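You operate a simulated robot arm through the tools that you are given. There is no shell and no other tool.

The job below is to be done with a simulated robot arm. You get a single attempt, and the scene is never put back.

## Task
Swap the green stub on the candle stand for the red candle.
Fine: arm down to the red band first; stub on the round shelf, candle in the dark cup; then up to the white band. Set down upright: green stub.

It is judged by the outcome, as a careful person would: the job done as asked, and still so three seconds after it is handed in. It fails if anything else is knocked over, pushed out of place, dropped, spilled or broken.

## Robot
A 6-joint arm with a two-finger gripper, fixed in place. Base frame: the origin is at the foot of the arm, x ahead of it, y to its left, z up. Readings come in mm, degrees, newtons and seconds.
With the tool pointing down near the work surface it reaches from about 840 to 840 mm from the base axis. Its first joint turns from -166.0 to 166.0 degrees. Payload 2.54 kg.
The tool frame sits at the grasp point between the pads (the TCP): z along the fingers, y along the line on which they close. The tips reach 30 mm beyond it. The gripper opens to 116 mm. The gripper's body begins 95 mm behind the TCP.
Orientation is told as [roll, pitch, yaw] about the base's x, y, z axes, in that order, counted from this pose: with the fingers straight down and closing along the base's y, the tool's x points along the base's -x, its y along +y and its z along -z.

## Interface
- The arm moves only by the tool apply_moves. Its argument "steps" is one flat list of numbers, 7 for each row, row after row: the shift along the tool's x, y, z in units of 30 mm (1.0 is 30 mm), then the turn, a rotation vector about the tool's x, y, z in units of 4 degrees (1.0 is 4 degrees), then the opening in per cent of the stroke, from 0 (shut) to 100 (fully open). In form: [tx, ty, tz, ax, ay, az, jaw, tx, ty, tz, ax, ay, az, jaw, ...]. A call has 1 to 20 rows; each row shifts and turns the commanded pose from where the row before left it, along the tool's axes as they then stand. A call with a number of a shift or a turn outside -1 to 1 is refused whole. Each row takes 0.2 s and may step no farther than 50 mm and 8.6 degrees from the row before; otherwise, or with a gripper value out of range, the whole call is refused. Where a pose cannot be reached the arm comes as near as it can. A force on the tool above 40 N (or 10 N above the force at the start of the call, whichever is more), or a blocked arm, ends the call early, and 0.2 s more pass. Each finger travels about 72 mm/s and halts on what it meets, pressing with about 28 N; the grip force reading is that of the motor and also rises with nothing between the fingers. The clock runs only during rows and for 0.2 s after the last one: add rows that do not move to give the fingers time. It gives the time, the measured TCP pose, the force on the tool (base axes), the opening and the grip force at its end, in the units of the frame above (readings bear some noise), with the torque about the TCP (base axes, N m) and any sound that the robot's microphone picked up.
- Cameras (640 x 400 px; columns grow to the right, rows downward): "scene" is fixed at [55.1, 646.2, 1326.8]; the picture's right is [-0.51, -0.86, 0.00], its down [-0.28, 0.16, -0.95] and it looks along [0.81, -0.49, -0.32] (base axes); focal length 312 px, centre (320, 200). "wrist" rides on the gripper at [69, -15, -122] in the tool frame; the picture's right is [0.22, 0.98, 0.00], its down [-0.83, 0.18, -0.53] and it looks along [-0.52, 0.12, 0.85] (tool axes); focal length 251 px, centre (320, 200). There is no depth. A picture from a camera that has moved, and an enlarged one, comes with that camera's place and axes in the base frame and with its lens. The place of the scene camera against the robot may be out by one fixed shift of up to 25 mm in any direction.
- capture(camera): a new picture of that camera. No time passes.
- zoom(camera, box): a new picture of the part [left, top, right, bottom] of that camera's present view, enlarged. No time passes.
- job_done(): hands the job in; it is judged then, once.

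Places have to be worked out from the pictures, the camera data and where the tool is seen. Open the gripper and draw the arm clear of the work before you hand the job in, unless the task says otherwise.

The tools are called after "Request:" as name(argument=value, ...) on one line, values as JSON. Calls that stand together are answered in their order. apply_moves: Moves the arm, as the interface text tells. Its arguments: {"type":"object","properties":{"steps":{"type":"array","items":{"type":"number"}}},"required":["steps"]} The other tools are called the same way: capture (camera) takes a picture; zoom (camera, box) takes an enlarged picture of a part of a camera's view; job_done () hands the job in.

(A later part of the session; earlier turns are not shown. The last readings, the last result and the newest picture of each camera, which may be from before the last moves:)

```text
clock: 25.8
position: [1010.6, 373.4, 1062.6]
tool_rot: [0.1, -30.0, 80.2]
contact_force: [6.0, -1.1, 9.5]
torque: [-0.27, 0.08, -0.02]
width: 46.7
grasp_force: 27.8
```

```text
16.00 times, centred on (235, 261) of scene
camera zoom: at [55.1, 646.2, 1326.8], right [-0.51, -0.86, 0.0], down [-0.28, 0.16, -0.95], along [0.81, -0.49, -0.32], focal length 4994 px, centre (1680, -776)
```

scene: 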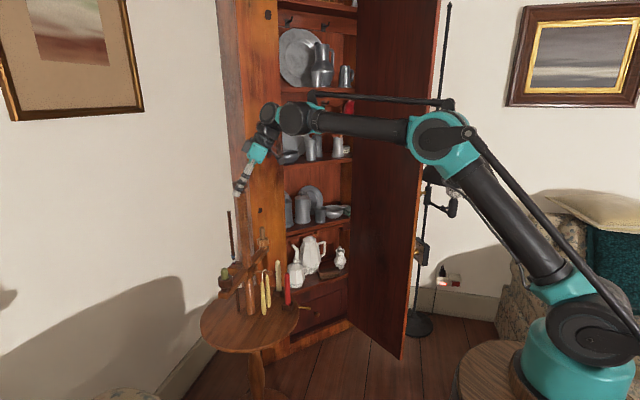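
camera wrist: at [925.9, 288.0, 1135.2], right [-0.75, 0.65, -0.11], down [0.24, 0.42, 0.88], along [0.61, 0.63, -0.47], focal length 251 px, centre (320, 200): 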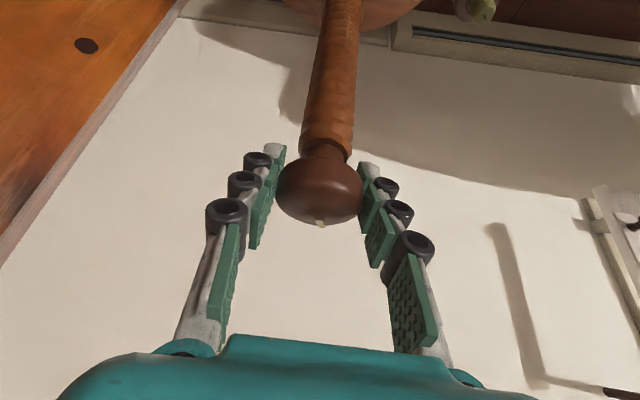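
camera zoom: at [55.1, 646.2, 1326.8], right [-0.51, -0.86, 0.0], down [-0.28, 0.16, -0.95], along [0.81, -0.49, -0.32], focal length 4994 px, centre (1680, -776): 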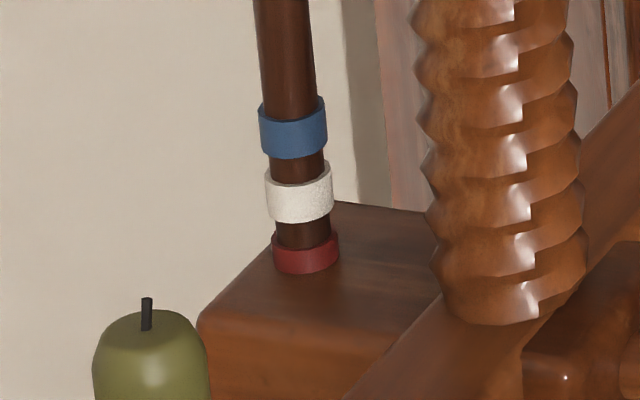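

About 6.5 of 10 mm of red exposed; ~46° more is needed. I open the fingers to clear the knob and swing back around it to 20° yaw for a new grip.

Request:
apply_moves(steps=[0, 0, 0, 0, 0, 0, 44, 0, 0, 0, 0, 0, 0, 54, 0, 0, 0, 0, 0, 0, 56, 0, 0, 0, 0.577, 0, 1, 56, 0, 0, 0, 0.577, 0, 1, 56, 0, 0, 0, 0.577, 0, 1, 56, 0, 0, 0, 0.577, 0, 1, 56, 0, 0, 0, 0.577, 0, 1, 56, 0, 0, 0, 0.577, 0, 1, 56, 0, 0, 0, 0.577, 0, 1, 56, 0, 0, 0, 0.577, 0, 1, 56, 0, 0, 0, 0.577, 0, 1, 56, 0, 0, 0, 0.577, 0, 1, 56, 0, 0, 0, 0.577, 0, 1, 56, 0, 0, 0, 0.577, 0, 1, 56, 0, 0, 0, 0.577, 0, 1, 56])

Request:
zoom(camera="wrist", box=[220, 120, 420, 245])

Request:
zoom(camera="scene", box=[230, 258, 240, 264])

```text
clock: 29.2
position: [1010.7, 376.3, 1062.5]
tool_rot: [0.1, -30.0, 19.9]
contact_force: [0.0, -0.4, 0.6]
torque: [0.04, 0.02, -0.01]
width: 64.9
grasp_force: 0.1
```

```text
3.20 times, centred on (320, 182) of wrist
camera zoom: at [902.6, 319.7, 1135.1], right [-0.51, 0.85, -0.11], down [0.36, 0.32, 0.88], along [0.78, 0.41, -0.47], focal length 805 px, centre (320, 256)
```

zoom: 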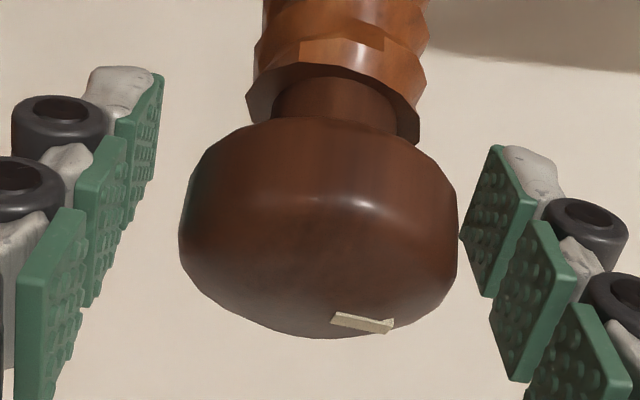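

```text
16.00 times, centred on (235, 261) of scene
camera zoom: at [55.1, 646.2, 1326.8], right [-0.51, -0.86, 0.0], down [-0.28, 0.16, -0.95], along [0.81, -0.49, -0.32], focal length 4994 px, centre (1680, -776)
```

zoom: 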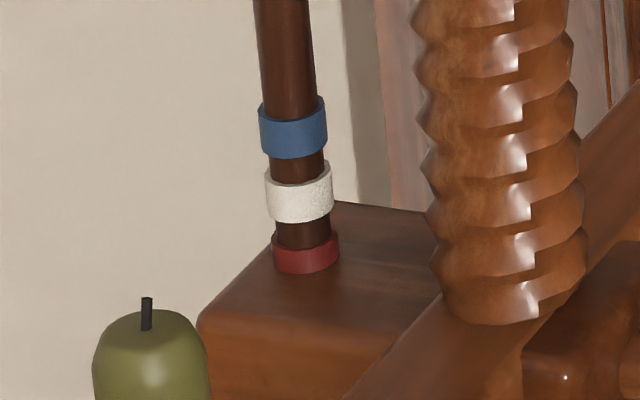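

Knob is well centred between the fingers again. I regrip and turn about 42° more.

Request:
apply_moves(steps=[0, 0, 0, 0, 0, 0, 50, 0, 0, 0, 0, 0, 0, 42, 0, 0, 0, 0, 0, 0, 38, 0, 0, 0, 0, 0, 0, 36, 0, 0, 0, -0.577, 0, -1, 36, 0, 0, 0, -0.577, 0, -1, 36, 0, 0, 0, -0.577, 0, -1, 36, 0, 0, 0, -0.577, 0, -1, 36, 0, 0, 0, -0.577, 0, -1, 36, 0, 0, 0, -0.577, 0, -1, 36, 0, 0, 0, -0.577, 0, -1, 36, 0, 0, 0, -0.577, 0, -1, 36, 0, 0, 0, -0.577, 0, -1, 36])

Request:
zoom(camera="scene", box=[230, 258, 240, 264])

Request:
zoom(camera="scene", box=[215, 245, 279, 285])

```text
clock: 32.0
position: [1011.5, 374.7, 1064.9]
tool_rot: [0.0, -30.0, 61.7]
contact_force: [4.5, -2.6, 4.6]
torque: [0.0, 0.2, -0.05]
width: 46.3
grasp_force: 27.7
```

```text
16.00 times, centred on (235, 261) of scene
camera zoom: at [55.1, 646.2, 1326.8], right [-0.51, -0.86, 0.0], down [-0.28, 0.16, -0.95], along [0.81, -0.49, -0.32], focal length 4994 px, centre (1680, -776)
```

zoom: 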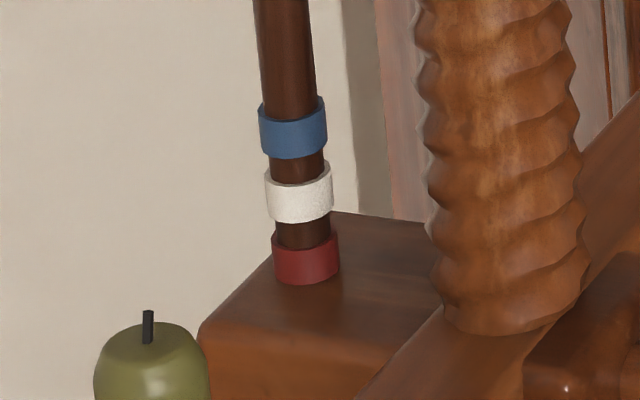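

```text
10.00 times, centred on (247, 265) of scene
camera zoom: at [55.1, 646.2, 1326.8], right [-0.51, -0.86, 0.0], down [-0.28, 0.16, -0.95], along [0.81, -0.49, -0.32], focal length 3122 px, centre (1050, -450)
```

zoom: 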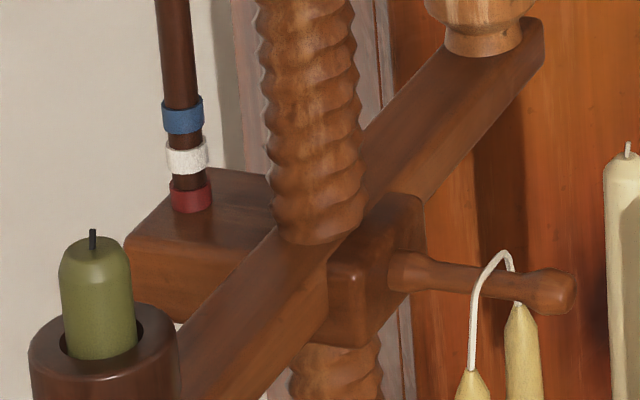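

The red band is now almost fully exposed just above the arm (~9.3 of 10 mm), i.e. the arm sits at the red band. I release the knob and back out along the tool axis.

Request:
apply_moves(steps=[0, 0, 0, 0, 0, 0, 44, 0, 0, 0, 0, 0, 0, 54, 0, 0, 0, 0, 0, 0, 62, 0, 0, -0.5, 0, 0, 0, 66, 0, 0, -1, 0, 0, 0, 70, 0, 0, -1, 0, 0, 0, 70, 0, 0, -1, 0, 0, 0, 70, 0, 0, -0.8, 0, 0, 0, 70])

Request:
zoom(camera="scene", box=[230, 258, 240, 264])

Request:
capture(camera="wrist")

```text
clock: 33.8
position: [980.5, 319.9, 1175.4]
tool_rot: [0.0, -30.0, 61.6]
contact_force: [0.6, 0.0, -0.3]
torque: [-0.01, 0.03, 0.02]
width: 81.3
grasp_force: 0.1
```

```text
16.00 times, centred on (235, 261) of scene
camera zoom: at [55.1, 646.2, 1326.8], right [-0.51, -0.86, 0.0], down [-0.28, 0.16, -0.95], along [0.81, -0.49, -0.32], focal length 4994 px, centre (1680, -776)
```

zoom: 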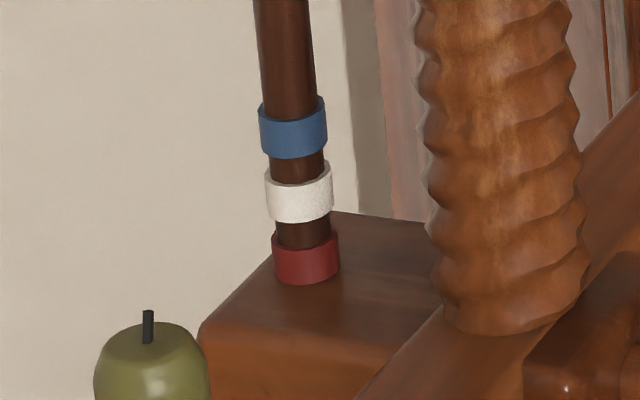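

```text
taken
camera wrist: at [936.3, 205.3, 1246.9], right [-0.95, 0.3, -0.11], down [0.05, 0.48, 0.88], along [0.32, 0.82, -0.47], focal length 251 px, centre (320, 200)
```

wrist: 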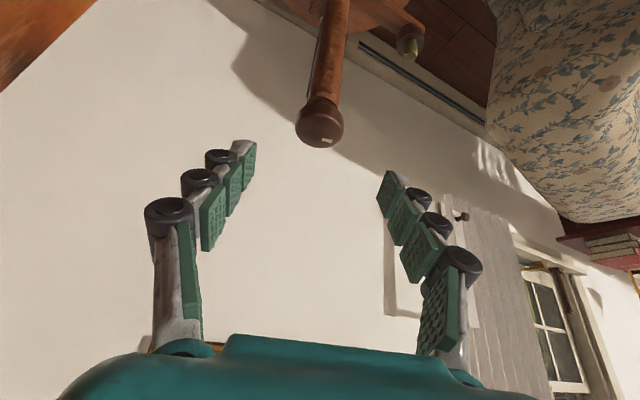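

The arm holds at the red band. I reorient (yaw ≈34°, tilt 20°), draw away from the knob, and hover near the dark cup for a look at the stub.

Request:
apply_moves(steps=[0, 0, 0, 0.577, 0, 1, 70, 0, 0, 0, 0.577, 0, 1, 70, 0, 0, 0, 0.577, 0, 1, 70, 0, 0, 0, 0.577, 0, 1, 70, 0, 0, 0, 0.577, 0, 1, 70, 0, 0, 0, 0.577, 0, 1, 70, 0, 0, 0, 0, 0.833, 0, 70, 0, 0, 0, 0, 0.833, 0, 70, 0, 0, 0, 0, 0.833, 0, 70, 0.76, 0.53, 0.21, 0, 0, 0, 70, 0.76, 0.53, 0.21, 0, 0, 0, 70, 0.76, 0.53, 0.21, 0, 0, 0, 70, 0.76, 0.53, 0.21, 0, 0, 0, 70, -0.21, 0.67, 0.86, 0, 0, 0, 70, -0.21, 0.67, 0.86, 0, 0, 0, 70, -0.21, 0.67, 0.86, 0, 0, 0, 70, -0.21, 0.67, 0.86, 0, 0, 0, 70, -0.21, 0.67, 0.86, 0, 0, 0, 70])

Request:
capture(camera="wrist")

Request:
capture(camera="scene")

```text
clock: 37.6
position: [886.8, 453.5, 1010.8]
tool_rot: [0.0, -19.9, 33.7]
contact_force: [0.4, -1.0, -0.2]
torque: [0.02, -0.01, 0.0]
width: 81.4
grasp_force: 0.1
```

```text
taken
camera wrist: at [806.6, 381.1, 1101.4], right [-0.71, 0.7, -0.07], down [0.39, 0.48, 0.78], along [0.58, 0.53, -0.62], focal length 251 px, centre (320, 200)
```

wrist: 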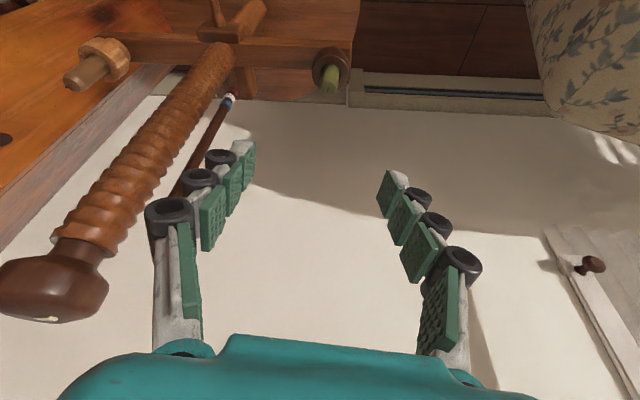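

```text
taken
```

scene: 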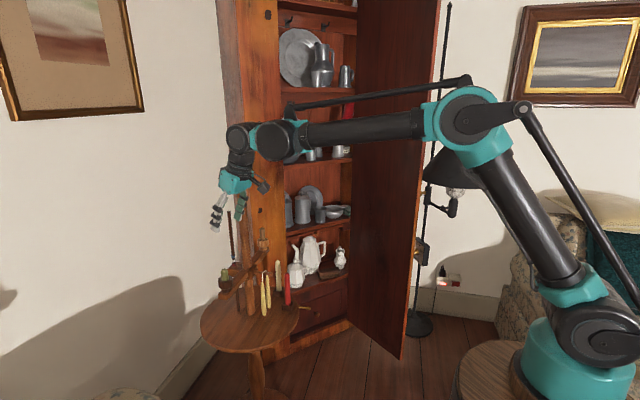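

I zoom into the dark cup and stub from this pose.

Request:
zoom(camera="wrist", box=[290, 35, 370, 105])

Request:
zoom(camera="scene", box=[205, 255, 245, 295])

```text
5.71 times, centred on (330, 70) of wrist
camera zoom: at [806.6, 381.1, 1101.4], right [-0.71, 0.7, -0.07], down [0.39, 0.48, 0.78], along [0.58, 0.53, -0.62], focal length 1437 px, centre (263, 943)
```

zoom: 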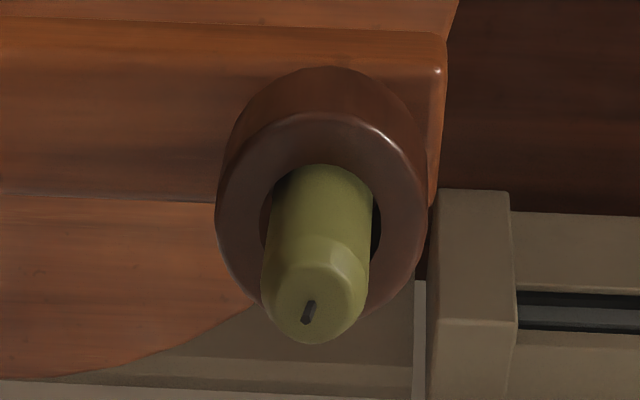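

```text
10.00 times, centred on (225, 275) of scene
camera zoom: at [55.1, 646.2, 1326.8], right [-0.51, -0.86, 0.0], down [-0.28, 0.16, -0.95], along [0.81, -0.49, -0.32], focal length 3122 px, centre (1270, -550)
```

zoom: 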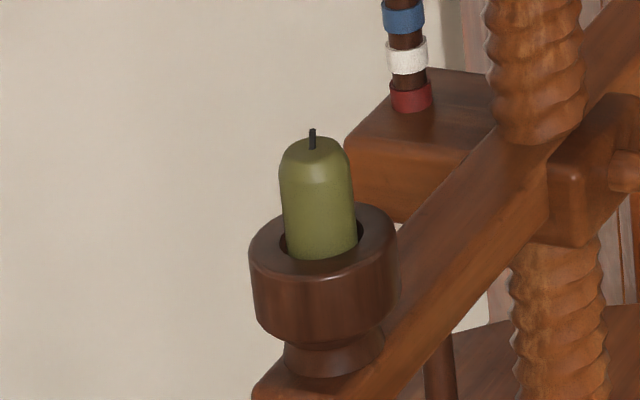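

Stub axis is about [915,476], top ≈ 828, rim ≈ 796, ~22 mm thick. I descend to about 50 mm above grasp height, opening set to ~60 mm, and look again.

Request:
apply_moves(steps=[0.071, 0.021, 0.9, 0, 0, 0, 60, 0.071, 0.021, 0.9, 0, 0, 0, 56, 0.071, 0.021, 0.9, 0, 0, 0, 52, 0.071, 0.021, 0.9, 0, 0, 0, 52, 0.071, 0.021, 0.9, 0, 0, 0, 52])

Request:
capture(camera="wrist")

Request:
zoom(camera="wrist", box=[250, 90, 390, 190])

Request:
zoom(camera="scene", box=[190, 220, 270, 300])

```text
clock: 38.8
position: [913.8, 475.8, 880.1]
tool_rot: [0.0, -20.1, 33.8]
contact_force: [0.2, 0.0, 0.6]
torque: [0.0, -0.02, -0.01]
width: 60.3
grasp_force: 0.0
```

```text
taken
camera wrist: at [834.2, 403.8, 971.1], right [-0.71, 0.7, -0.07], down [0.39, 0.48, 0.78], along [0.58, 0.53, -0.62], focal length 251 px, centre (320, 200)
```

wrist: 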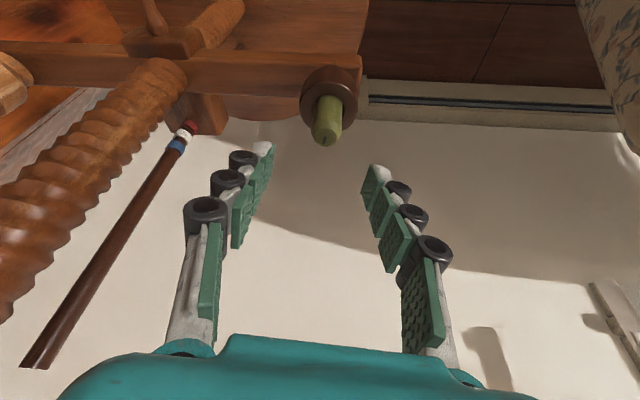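

```text
4.00 times, centred on (320, 140) of wrist
camera zoom: at [834.2, 403.8, 971.1], right [-0.71, 0.7, -0.07], down [0.39, 0.48, 0.78], along [0.58, 0.53, -0.62], focal length 1006 px, centre (320, 440)
```

zoom: 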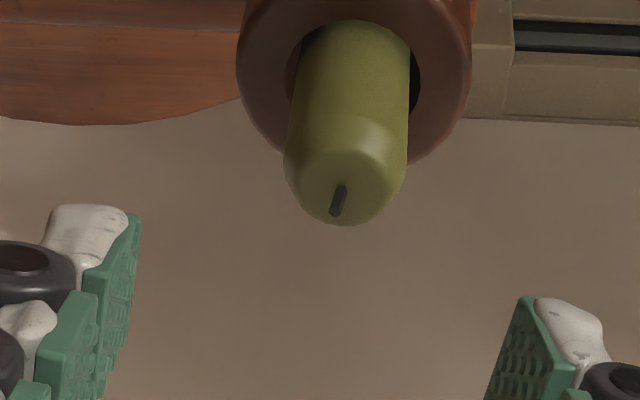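

```text
5.00 times, centred on (230, 260) of scene
camera zoom: at [55.1, 646.2, 1326.8], right [-0.51, -0.86, 0.0], down [-0.28, 0.16, -0.95], along [0.81, -0.49, -0.32], focal length 1561 px, centre (770, -100)
```

zoom: 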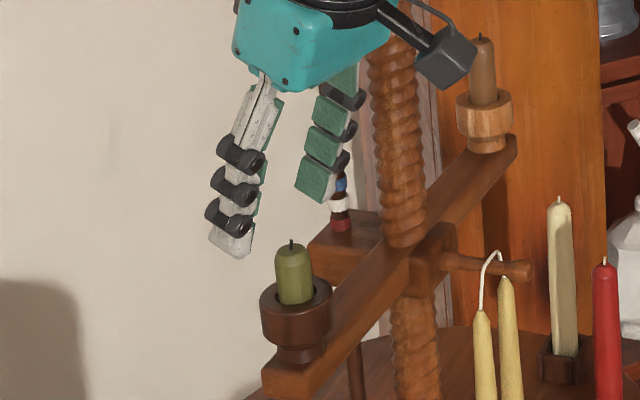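

Stub top centre is [916,477,828]. I descend so the finger tips stay a few mm above the cup rim, straddling the stub, still open.

Request:
apply_moves(steps=[0.22, 0, 0.46, 0, 0, 0, 50, 0.22, 0, 0.46, 0, 0, 0, 48, 0.22, -0.01, 0.44, 0, 0, 0, 46, 0, 0, 0, 0, 0, 0, 44])

Request:
zoom(camera="wrist", box=[240, 110, 400, 210])

Request:
zoom(camera="scene", box=[200, 250, 250, 290])

```text
clock: 39.8
position: [910.2, 473.1, 833.7]
tool_rot: [0.0, -20.0, 33.9]
contact_force: [1.2, 0.7, -0.4]
torque: [-0.02, 0.01, 0.01]
width: 50.9
grasp_force: 0.0
```

```text
4.00 times, centred on (320, 160) of wrist
camera zoom: at [830.6, 401.3, 925.8], right [-0.71, 0.7, -0.07], down [0.39, 0.48, 0.78], along [0.58, 0.53, -0.62], focal length 1006 px, centre (320, 360)
```

zoom: 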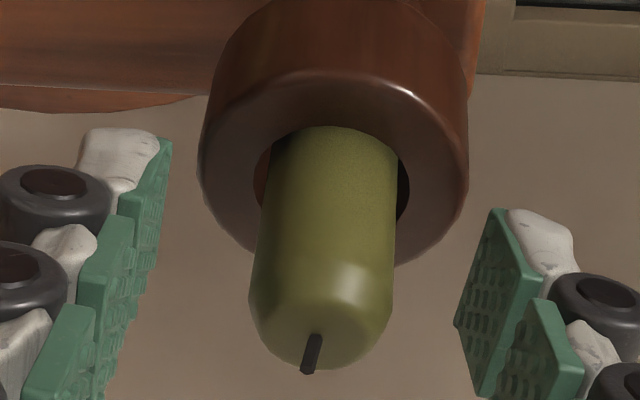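

```text
10.00 times, centred on (225, 270) of scene
camera zoom: at [55.1, 646.2, 1326.8], right [-0.51, -0.86, 0.0], down [-0.28, 0.16, -0.95], along [0.81, -0.49, -0.32], focal length 3122 px, centre (1270, -500)
```

zoom: 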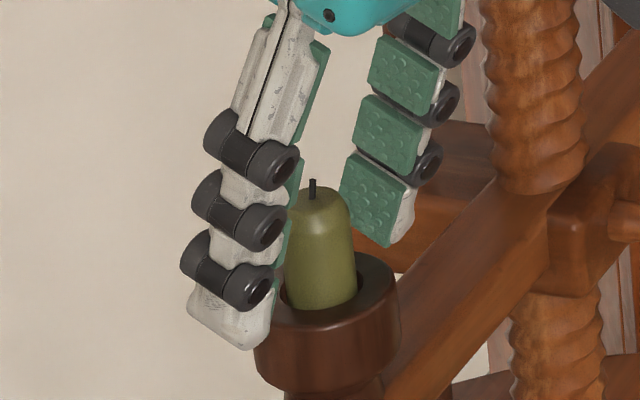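

Fingers straddle the stub with tips just above the rim. I close gently.

Request:
apply_moves(steps=[0, 0, 0, 0, 0, 0, 36, 0, 0, 0, 0, 0, 0, 28, 0, 0, 0, 0, 0, 0, 22, 0, 0, 0, 0, 0, 0, 17, 0, 0, 0, 0, 0, 0, 14])

Request:
zoom(camera="wrist", box=[240, 110, 400, 210])

Request:
zoom(camera="scene", box=[200, 250, 250, 290])

```text
clock: 41.0
position: [910.1, 472.1, 835.2]
tool_rot: [0.0, -20.1, 34.0]
contact_force: [0.3, 0.2, 10.6]
torque: [-0.05, -0.05, 0.01]
width: 18.8
grasp_force: 27.5
```

```text
4.00 times, centred on (320, 160) of wrist
camera zoom: at [830.6, 401.0, 926.4], right [-0.71, 0.7, -0.07], down [0.39, 0.48, 0.78], along [0.58, 0.53, -0.62], focal length 1006 px, centre (320, 360)
```

zoom: 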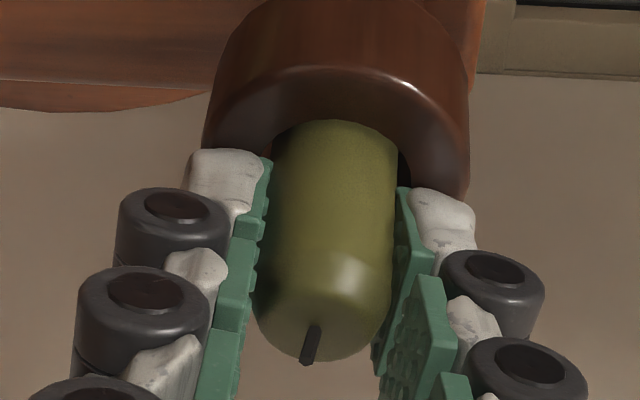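

```text
10.00 times, centred on (225, 270) of scene
camera zoom: at [55.1, 646.2, 1326.8], right [-0.51, -0.86, 0.0], down [-0.28, 0.16, -0.95], along [0.81, -0.49, -0.32], focal length 3122 px, centre (1270, -500)
```

zoom: 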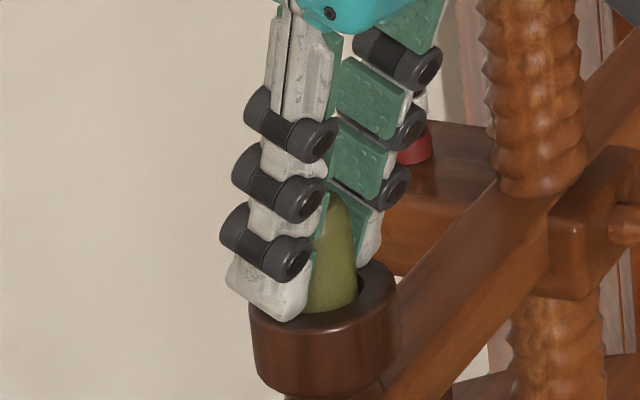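

The stub is gripped (18.8 mm reading, 27.5 N). I lift straight up slowly by about 40 mm and check it comes along.

Request:
apply_moves(steps=[-0.06, 0, -0.16, 0, 0, 0, 14, -0.06, 0, -0.16, 0, 0, 0, 14, -0.114, 0, -0.313, 0, 0, 0, 14, -0.114, 0, -0.313, 0, 0, 0, 14, -0.114, 0, -0.313, 0, 0, 0, 14])

Request:
zoom(camera="scene", box=[195, 240, 255, 290])

Request:
zoom(camera="wrist", box=[240, 90, 400, 210])

```text
clock: 42.2
position: [910.8, 473.0, 874.9]
tool_rot: [0.0, -20.0, 33.9]
contact_force: [0.6, -0.2, -0.1]
torque: [-0.02, 0.01, -0.01]
width: 18.8
grasp_force: 27.8
```

```text
8.00 times, centred on (225, 265) of scene
camera zoom: at [55.1, 646.2, 1326.8], right [-0.51, -0.86, 0.0], down [-0.28, 0.16, -0.95], along [0.81, -0.49, -0.32], focal length 2497 px, centre (1080, -320)
```

zoom: 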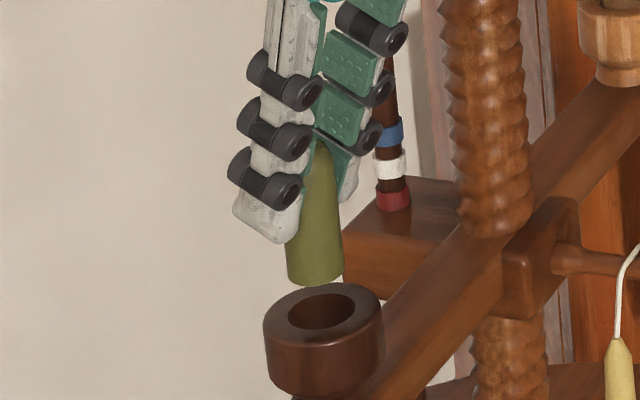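

```text
3.33 times, centred on (320, 150) of wrist
camera zoom: at [831.1, 401.1, 966.5], right [-0.71, 0.7, -0.07], down [0.39, 0.48, 0.78], along [0.58, 0.53, -0.62], focal length 838 px, centre (320, 367)
```

zoom: 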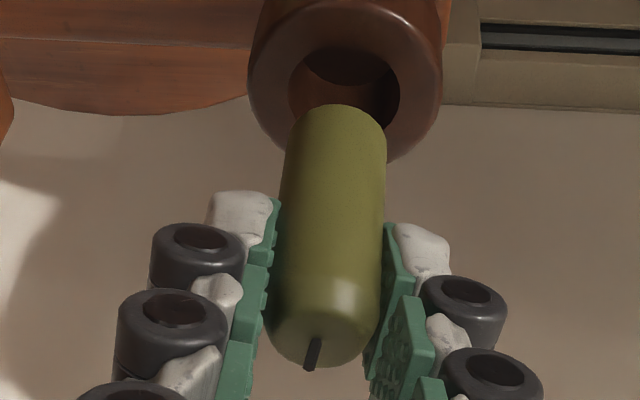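

The stub is out of the cup, hanging from the fingers. I check how upright it is and where its lower end is before carrying it.

Request:
zoom(camera="scene", box=[215, 250, 240, 275])

Request:
capture(camera="scene")

```text
16.00 times, centred on (228, 262) of scene
camera zoom: at [55.1, 646.2, 1326.8], right [-0.51, -0.86, 0.0], down [-0.28, 0.16, -0.95], along [0.81, -0.49, -0.32], focal length 4994 px, centre (1800, -800)
```

zoom: 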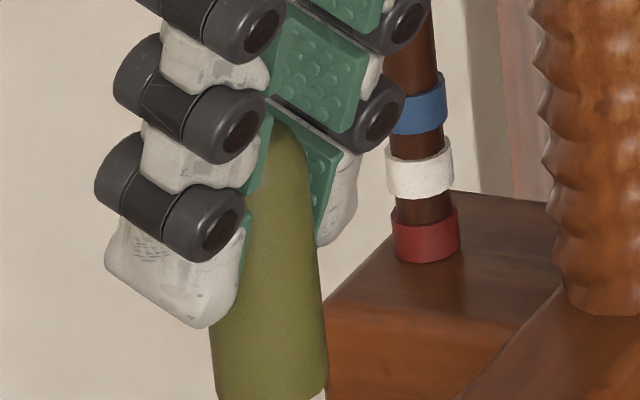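

```text
taken
```

scene: 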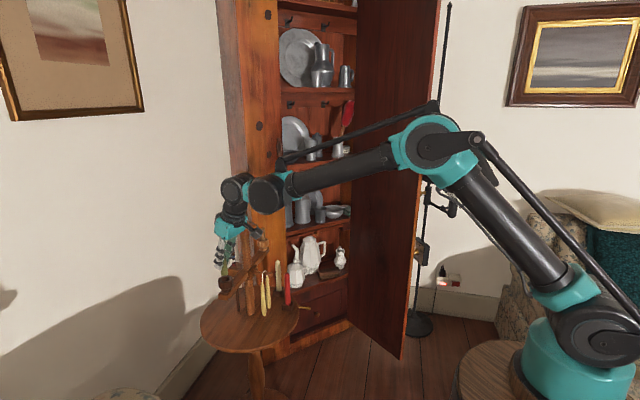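

The stub hangs upright, its lower end ~63 mm below the TCP. I carry it clear of the cup toward the free front part of the round table (about [875,390]) and descend to roughly 70 mm above it.

Request:
apply_moves(steps=[-0.114, 0, -0.313, 0, 0, 0, 14, 0.64, -0.405, -0.2325, 0, 0, 0, 14, 0.64, -0.405, -0.2325, 0, 0, 0, 14, 0.64, -0.405, -0.2325, 0, 0, 0, 14, 0.64, -0.405, -0.2325, 0, 0, 0, 14, 0.301, 0, 0.828, 0, 0, 0, 14, 0.301, 0, 0.828, 0, 0, 0, 14, 0.301, 0, 0.828, 0, 0, 0, 14, 0.301, 0, 0.828, 0, 0, 0, 14, 0.301, 0, 0.828, 0, 0, 0, 14, 0.301, 0, 0.828, 0, 0, 0, 14, 0.301, 0, 0.828, 0, 0, 0, 14])

Request:
capture(camera="scene")

Request:
capture(camera="wrist")

```text
clock: 44.8
position: [869.6, 387.2, 699.5]
tool_rot: [0.0, -20.0, 33.8]
contact_force: [-0.9, 0.1, -0.5]
torque: [0.0, -0.02, -0.03]
width: 19.0
grasp_force: 28.1
```

```text
taken
```

scene: 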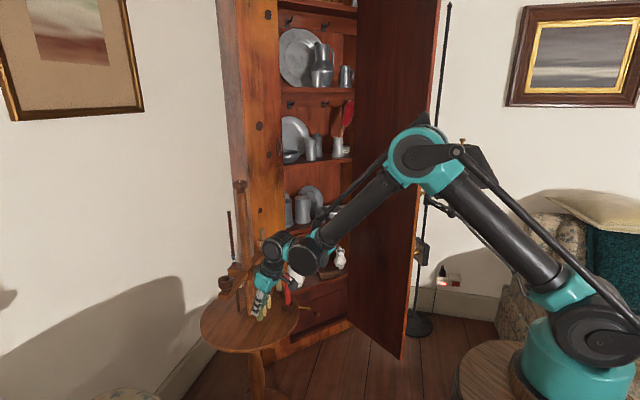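

```text
taken
camera wrist: at [790.0, 314.1, 791.4], right [-0.71, 0.7, -0.07], down [0.39, 0.48, 0.78], along [0.58, 0.53, -0.62], focal length 251 px, centre (320, 200)
```

wrist: 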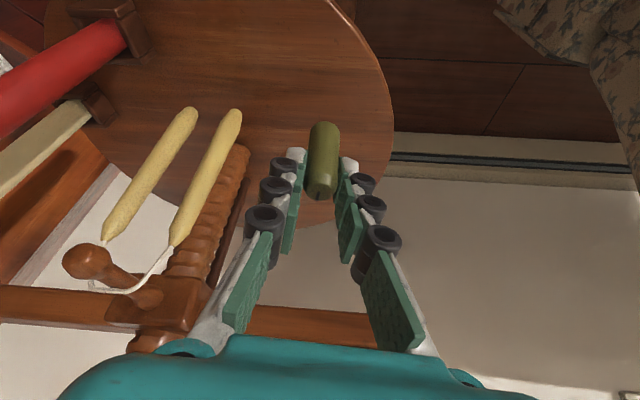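

Clearances to the hanging candles and arm look good (~70 mm). I descend 55 mm more, then continue in tiny steps to feel the table.

Request:
apply_moves(steps=[0.228, 0, 0.627, 0, 0, 0, 14, 0.228, 0, 0.627, 0, 0, 0, 14, 0.171, 0, 0.47, 0, 0, 0, 14, 0, 0, 0, 0, 0, 0, 14])

Request:
zoom(camera="scene", box=[225, 295, 305, 355])

Request:
zoom(camera="wrist", box=[260, 90, 400, 220])

```text
clock: 45.8
position: [870.2, 386.2, 644.9]
tool_rot: [0.0, -20.0, 33.8]
contact_force: [1.1, 0.7, -1.6]
torque: [-0.04, -0.06, -0.04]
width: 18.9
grasp_force: 28.1
```

```text
6.67 times, centred on (265, 325) of scene
camera zoom: at [55.1, 646.2, 1326.8], right [-0.51, -0.86, 0.0], down [-0.28, 0.16, -0.95], along [0.81, -0.49, -0.32], focal length 2081 px, centre (687, -633)
```

zoom: 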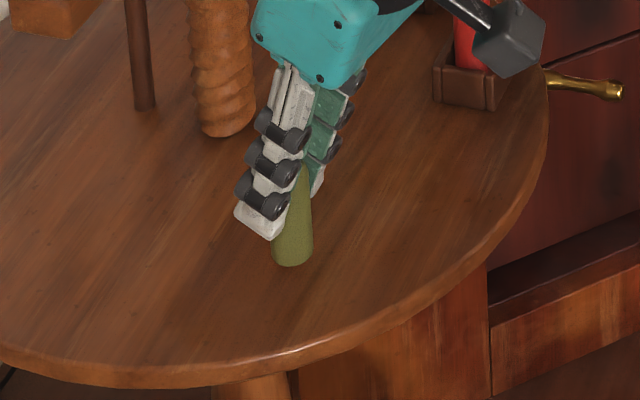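

```text
3.08 times, centred on (330, 155) of wrist
camera zoom: at [790.2, 314.4, 736.4], right [-0.71, 0.7, -0.07], down [0.39, 0.48, 0.78], along [0.58, 0.53, -0.62], focal length 774 px, centre (289, 338)
```

zoom: 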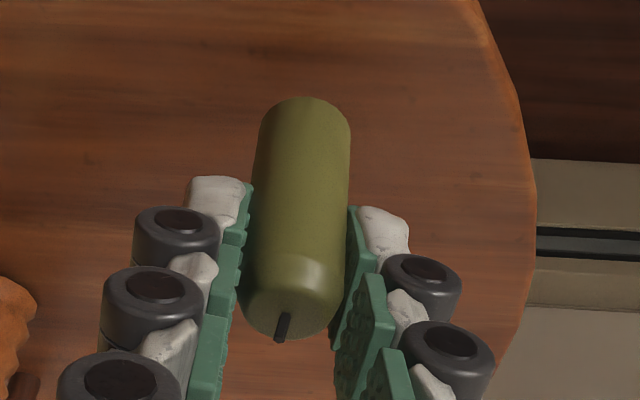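

The lower end is now ~15–20 mm above the table. I continue down in 2.5 mm steps, watching the force.

Request:
apply_moves(steps=[0.034, 0, 0.094, 0, 0, 0, 14, 0.034, 0, 0.094, 0, 0, 0, 14, 0.034, 0, 0.094, 0, 0, 0, 14, 0.0285, 0, 0.0783, 0, 0, 0, 14])

```text
clock: 46.8
position: [869.2, 385.7, 633.2]
tool_rot: [0.0, -20.0, 33.9]
contact_force: [-0.2, -0.2, 0.4]
torque: [-0.02, 0.0, 0.01]
width: 19.0
grasp_force: 28.1
```

No contact yet. I go on downward in 2 mm steps.

Request:
apply_moves(steps=[0.0228, 0, 0.0627, 0, 0, 0, 14, 0.0228, 0, 0.0627, 0, 0, 0, 14, 0.0228, 0, 0.0627, 0, 0, 0, 14])

Request:
zoom(camera="scene", box=[245, 315, 275, 345])

```text
clock: 47.6
position: [870.2, 387.0, 627.8]
tool_rot: [0.0, -20.0, 33.9]
contact_force: [0.8, 0.5, -1.1]
torque: [0.01, -0.02, 0.01]
width: 18.6
grasp_force: 27.5
```

```text
13.33 times, centred on (260, 330) of scene
camera zoom: at [55.1, 646.2, 1326.8], right [-0.51, -0.86, 0.0], down [-0.28, 0.16, -0.95], along [0.81, -0.49, -0.32], focal length 4162 px, centre (1120, -1533)
```

zoom: 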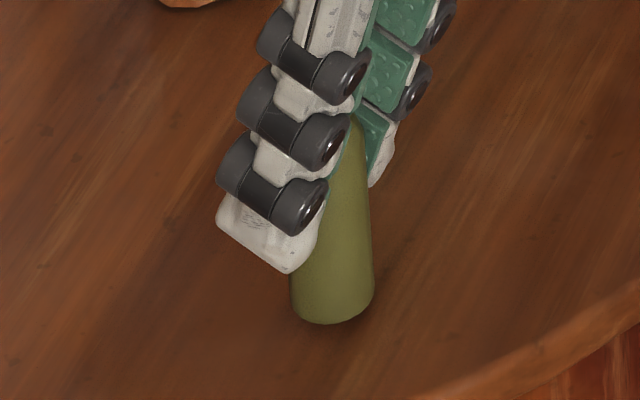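

A contact shadow is forming at the base, so it is near. I continue in 1.5 mm steps.

Request:
apply_moves(steps=[0.0171, 0, 0.047, 0, 0, 0, 14, 0.0171, 0, 0.047, 0, 0, 0, 14, 0, 0, 0, 0, 0, 0, 14])

```text
clock: 48.4
position: [870.1, 387.6, 624.5]
tool_rot: [0.0, -20.0, 33.9]
contact_force: [-0.7, -0.1, 0.0]
torque: [0.0, -0.01, -0.01]
width: 18.6
grasp_force: 27.6
```

Still free. Continuing downward carefully.

Request:
apply_moves(steps=[0.0171, 0, 0.047, 0, 0, 0, 14, 0.0171, 0, 0.047, 0, 0, 0, 14, 0, 0, 0, 0, 0, 0, 14])

```text
clock: 49.2
position: [870.1, 386.8, 622.3]
tool_rot: [0.0, -20.1, 33.8]
contact_force: [0.4, -0.3, 22.7]
torque: [0.03, -0.09, 0.01]
width: 19.0
grasp_force: 27.7
```

Contact with the table (22.7 N). I ease up 0.6 mm to relax the pressing before releasing.

Request:
apply_moves(steps=[-0.0068, 0, -0.0188, 0, 0, 0, 14, 0, 0, 0, 0, 0, 0, 14])

Request:
zoom(camera="scene", box=[245, 315, 275, 345])

Request:
zoom(camera="wrist", box=[260, 90, 400, 220])

```text
clock: 49.8
position: [870.7, 386.0, 622.7]
tool_rot: [0.0, -20.0, 34.0]
contact_force: [1.0, 0.8, 12.0]
torque: [0.14, -0.1, 0.01]
width: 19.1
grasp_force: 28.2
```

```text
13.33 times, centred on (260, 330) of scene
camera zoom: at [55.1, 646.2, 1326.8], right [-0.51, -0.86, 0.0], down [-0.28, 0.16, -0.95], along [0.81, -0.49, -0.32], focal length 4162 px, centre (1120, -1533)
```

zoom: 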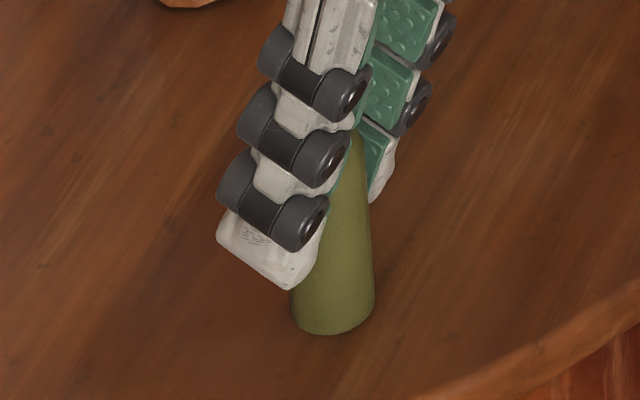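

```text
3.08 times, centred on (330, 155) of wrist
camera zoom: at [790.6, 315.4, 713.9], right [-0.71, 0.7, -0.07], down [0.39, 0.48, 0.78], along [0.58, 0.53, -0.62], focal length 774 px, centre (289, 338)
```

zoom: 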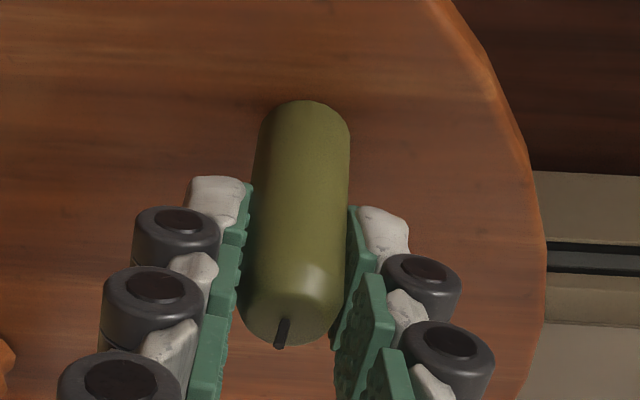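

Stub stands on the table, upright. I ease another 0.4 mm and open the fingers gradually.

Request:
apply_moves(steps=[-0.0046, 0, -0.0125, 0, 0, 0, 14, 0, 0, 0, 0, 0, 0, 15, 0, 0, 0, 0, 0, 0, 17, 0, 0, 0, 0, 0, 0, 19, 0, 0, 0, 0, 0, 0, 22, 0, 0, 0, 0, 0, 0, 27, 0, 0, 0, 0, 0, 0, 34, 0, 0, 0, 0, 0, 0, 42])

Request:
zoom(camera="scene", box=[245, 315, 275, 345])

Request:
zoom(camera="wrist", box=[240, 90, 400, 220])

```text
clock: 51.6
position: [871.5, 387.0, 624.3]
tool_rot: [0.0, -20.0, 33.9]
contact_force: [-0.7, 0.7, 1.1]
torque: [0.0, 0.02, 0.01]
width: 48.6
grasp_force: 0.0
```

```text
13.33 times, centred on (260, 330) of scene
camera zoom: at [55.1, 646.2, 1326.8], right [-0.51, -0.86, 0.0], down [-0.28, 0.16, -0.95], along [0.81, -0.49, -0.32], focal length 4162 px, centre (1120, -1533)
```

zoom: 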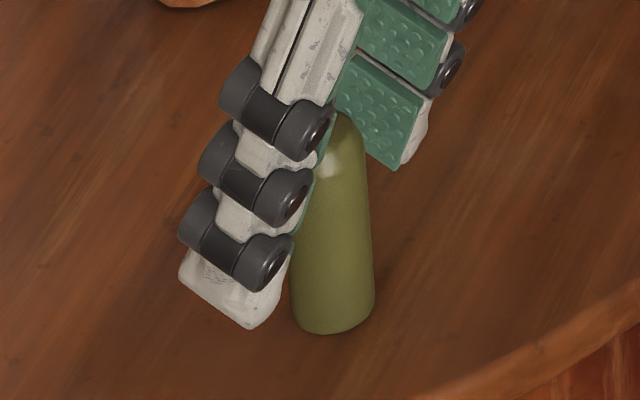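

```text
3.08 times, centred on (320, 155) of wrist
camera zoom: at [790.9, 315.4, 714.0], right [-0.71, 0.7, -0.07], down [0.39, 0.48, 0.78], along [0.58, 0.53, -0.62], focal length 774 px, centre (320, 338)
```

zoom: 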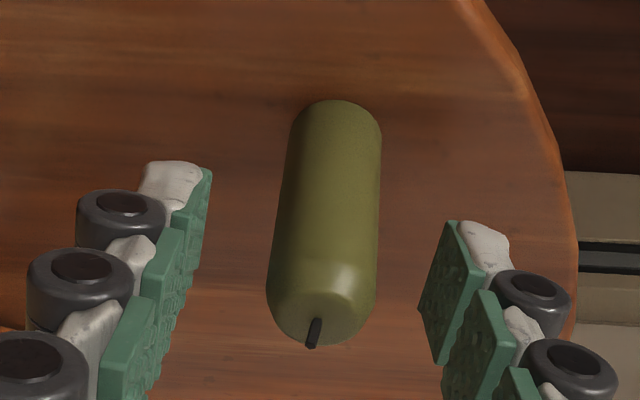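

The stub stands upright and free on the round table. I back off along the tool axis, away from it.

Request:
apply_moves(steps=[0, 0, -0.3, 0, 0, 0, 48, 0, 0, -0.6, 0, 0, 0, 50, 0, 0, -0.9, 0, 0, 0, 50, 0, 0, -1, 0, 0, 0, 50, 0, 0, -1, 0, 0, 0, 50, 0, 0, -1, 0, 0, 0, 50])

Request:
capture(camera="wrist")

Request:
zoom(camera="scene", box=[190, 250, 350, 350])

```text
clock: 53.0
position: [828.8, 358.8, 756.5]
tool_rot: [0.0, -20.0, 33.9]
contact_force: [0.6, 0.8, 0.2]
torque: [0.0, -0.02, 0.0]
width: 58.0
grasp_force: 0.0
```

```text
taken
camera wrist: at [749.2, 287.3, 849.5], right [-0.71, 0.7, -0.07], down [0.39, 0.48, 0.78], along [0.58, 0.53, -0.62], focal length 251 px, centre (320, 200)
```

wrist: 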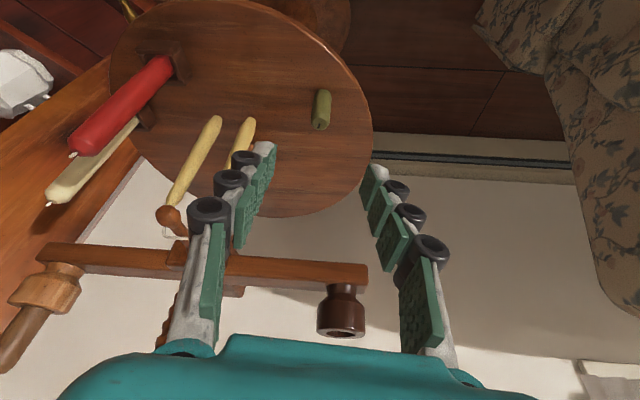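

```text
4.00 times, centred on (270, 300) of scene
camera zoom: at [55.1, 646.2, 1326.8], right [-0.51, -0.86, 0.0], down [-0.28, 0.16, -0.95], along [0.81, -0.49, -0.32], focal length 1249 px, centre (520, -200)
```

zoom: 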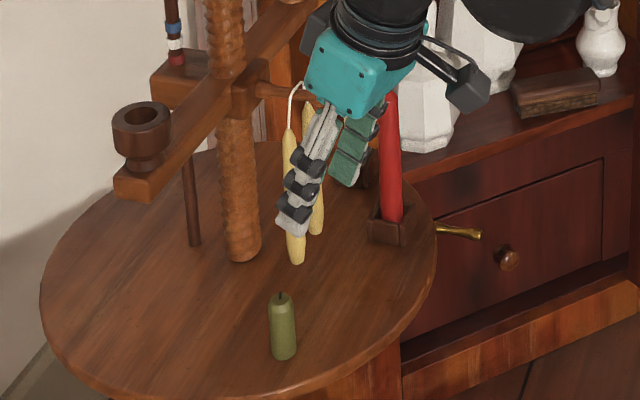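

The stub stands upright on the round shelf. Next I locate the red candle accurately from this view.

Request:
zoom(camera="wrist", box=[40, 30, 200, 180])

```text
2.67 times, centred on (120, 105) of wrist
camera zoom: at [749.2, 287.3, 849.5], right [-0.71, 0.7, -0.07], down [0.39, 0.48, 0.78], along [0.58, 0.53, -0.62], focal length 670 px, centre (853, 453)
```

zoom: 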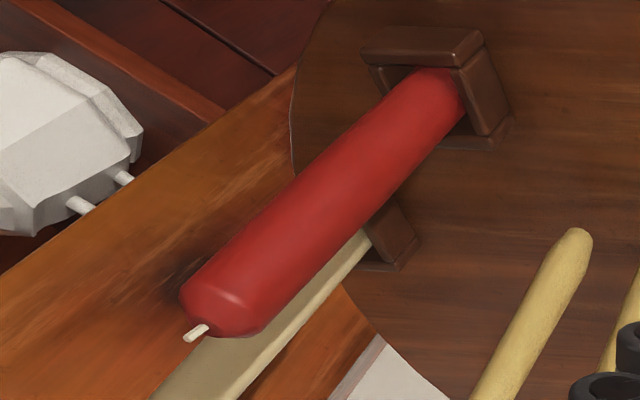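

Red candle axis is about [960,244], top z ≈ 725, ~21 mm thick, upright in its holder. I rise and move over near it, clear of the hanging candles.

Request:
apply_moves(steps=[-0.015, -0.875, -0.558, 0, 0, 0, 50, -0.015, -0.875, -0.558, 0, 0, 0, 50, -0.015, -0.875, -0.558, 0, 0, 0, 50, -0.015, -0.875, -0.558, 0, 0, 0, 50, -0.433, -0.62, 0.335, 0, 0, 0, 50, -0.433, -0.62, 0.335, 0, 0, 0, 50, -0.433, -0.62, 0.335, 0, 0, 0, 50])

Request:
capture(camera="wrist")

Request:
zoom(camera="scene", box=[210, 220, 350, 320])

```text
clock: 54.6
position: [939.6, 238.8, 805.8]
tool_rot: [0.0, -20.1, 33.9]
contact_force: [-0.3, 0.1, 0.3]
torque: [-0.03, -0.05, -0.04]
width: 58.3
grasp_force: 0.1
```

```text
taken
camera wrist: at [859.7, 168.2, 897.5], right [-0.71, 0.7, -0.07], down [0.39, 0.48, 0.78], along [0.58, 0.53, -0.62], focal length 251 px, centre (320, 200)
```

wrist: 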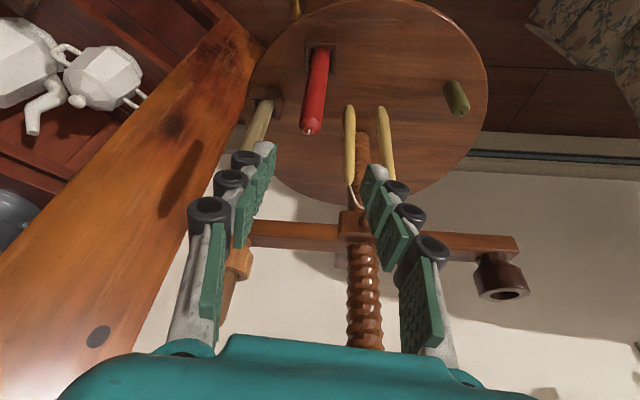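

```text
4.00 times, centred on (280, 270) of scene
camera zoom: at [55.1, 646.2, 1326.8], right [-0.51, -0.86, 0.0], down [-0.28, 0.16, -0.95], along [0.81, -0.49, -0.32], focal length 1249 px, centre (480, -80)
```

zoom: 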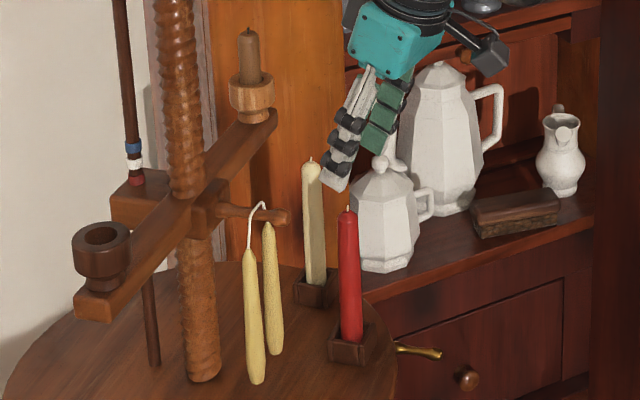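

I zoom to refine the red candle's position from here.

Request:
zoom(camera="wrist", box=[270, 30, 370, 150])

```text
3.33 times, centred on (320, 90) of wrist
camera zoom: at [859.7, 168.2, 897.5], right [-0.71, 0.7, -0.07], down [0.39, 0.48, 0.78], along [0.58, 0.53, -0.62], focal length 838 px, centre (320, 567)
```

zoom: 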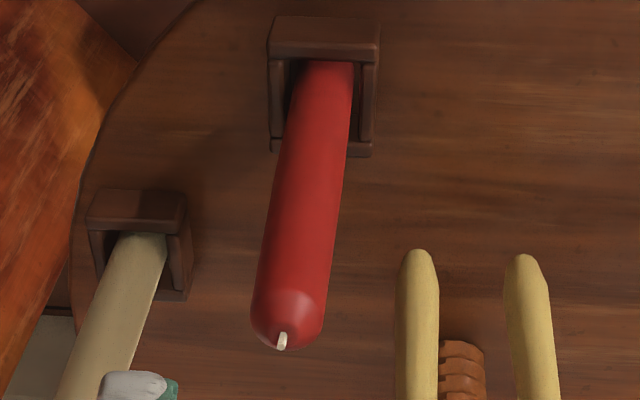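

Candle axis at grip height is about [961.5,241]. I align above it and descend so the TCP comes to z≈690.

Request:
apply_moves(steps=[-0.217, -0.168, 0.36, 0, 0, 0, 50, -0.217, -0.168, 0.36, 0, 0, 0, 50, 0.228, 0, 0.627, 0, 0, 0, 50, 0.228, 0, 0.627, 0, 0, 0, 50])

Request:
zoom(camera="wrist", box=[220, 80, 420, 230])

Request:
zoom(camera="scene", box=[230, 240, 340, 320])

```text
clock: 55.6
position: [962.8, 242.8, 749.7]
tool_rot: [-0.1, -20.0, 33.9]
contact_force: [-0.1, 0.0, 0.3]
torque: [-0.01, -0.02, 0.0]
width: 57.9
grasp_force: 0.0
```

```text
2.67 times, centred on (320, 155) of wrist
camera zoom: at [882.2, 170.9, 841.2], right [-0.71, 0.7, -0.07], down [0.39, 0.48, 0.78], along [0.58, 0.53, -0.62], focal length 670 px, centre (320, 320)
```

zoom: 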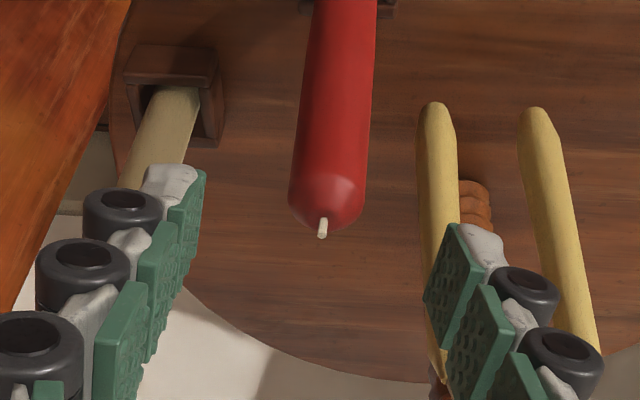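

```text
5.00 times, centred on (285, 280) of scene
camera zoom: at [55.1, 646.2, 1326.8], right [-0.51, -0.86, 0.0], down [-0.28, 0.16, -0.95], along [0.81, -0.49, -0.32], focal length 1561 px, centre (495, -200)
```

zoom: 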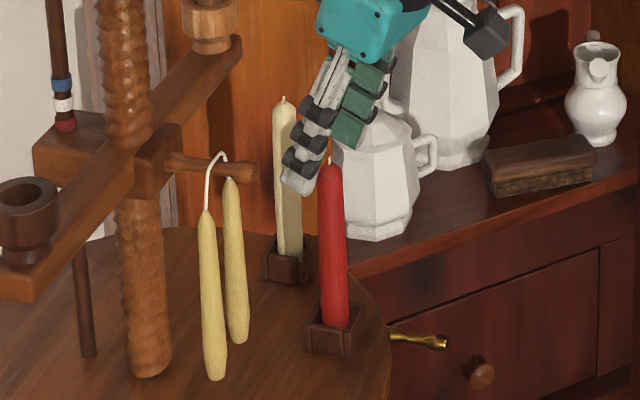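

Well aligned. I descend the last 60 mm and look before closing.

Request:
apply_moves(steps=[0.228, 0, 0.627, 0, 0, 0, 50, 0.228, 0, 0.627, 0, 0, 0, 48, 0.228, -0.02, 0.627, 0, 0, 0, 46, 0, 0, 0, 0, 0, 0, 44])

Request:
capture(camera="wrist")

Request:
zoom(camera="scene", box=[230, 240, 340, 320])

```text
clock: 56.6
position: [961.6, 243.2, 689.1]
tool_rot: [0.1, -20.0, 33.9]
contact_force: [-0.4, -0.5, -0.2]
torque: [0.02, 0.0, 0.0]
width: 50.9
grasp_force: 0.0
```

```text
taken
camera wrist: at [882.1, 170.5, 781.5], right [-0.71, 0.7, -0.07], down [0.39, 0.48, 0.78], along [0.58, 0.53, -0.62], focal length 251 px, centre (320, 200)
```

wrist: 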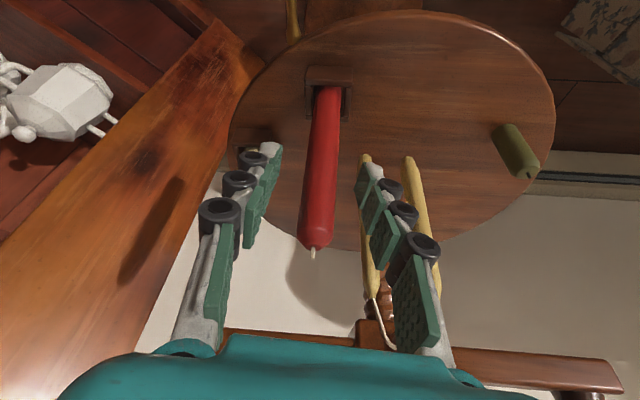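

```text
5.00 times, centred on (285, 280) of scene
camera zoom: at [55.1, 646.2, 1326.8], right [-0.51, -0.86, 0.0], down [-0.28, 0.16, -0.95], along [0.81, -0.49, -0.32], focal length 1561 px, centre (495, -200)
```

zoom: 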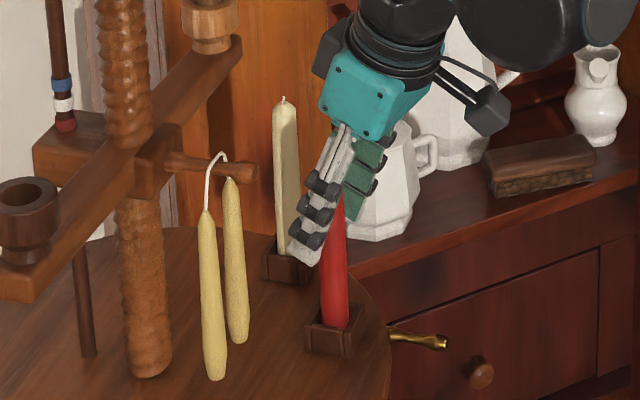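

The candle is between the pads with the hanging candles clear. I close on it gently.

Request:
apply_moves(steps=[0, 0, 0, 0, 0, 0, 36, 0, 0, 0, 0, 0, 0, 28, 0, 0, 0, 0, 0, 0, 22, 0, 0, 0, 0, 0, 0, 16, 0, 0, 0, 0, 0, 0, 12])

Request:
zoom(camera="wrist", box=[230, 70, 410, 270])

Request:
zoom(camera="scene", box=[265, 260, 325, 310])

```text
clock: 57.8
position: [961.7, 242.0, 691.1]
tool_rot: [0.1, -20.0, 33.9]
contact_force: [-0.1, 0.0, 0.9]
torque: [0.02, -0.05, 0.01]
width: 19.3
grasp_force: 28.0
```

```text
2.00 times, centred on (320, 170) of wrist
camera zoom: at [882.0, 170.5, 781.7], right [-0.71, 0.7, -0.07], down [0.39, 0.48, 0.78], along [0.58, 0.53, -0.62], focal length 503 px, centre (320, 260)
```

zoom: 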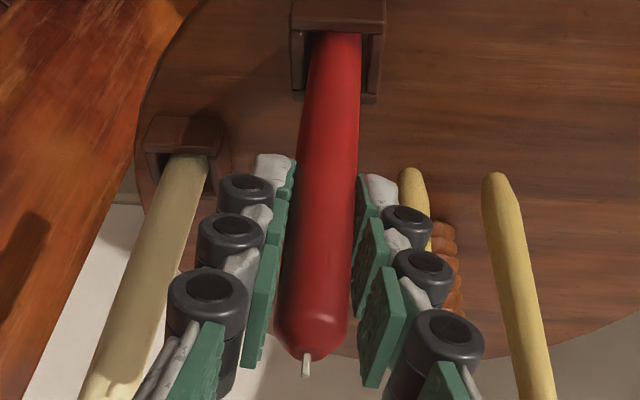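

```text
8.00 times, centred on (295, 285) of scene
camera zoom: at [55.1, 646.2, 1326.8], right [-0.51, -0.86, 0.0], down [-0.28, 0.16, -0.95], along [0.81, -0.49, -0.32], focal length 2497 px, centre (520, -480)
```

zoom: 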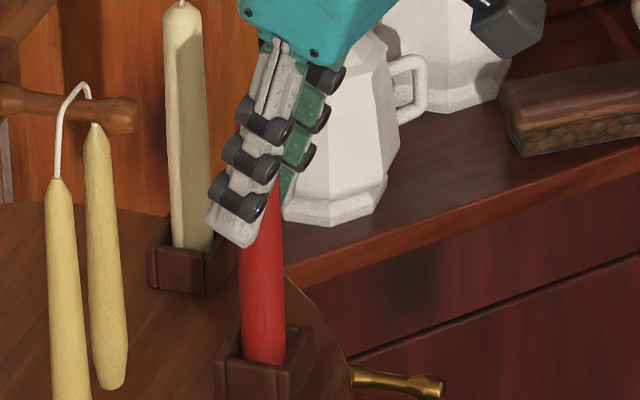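

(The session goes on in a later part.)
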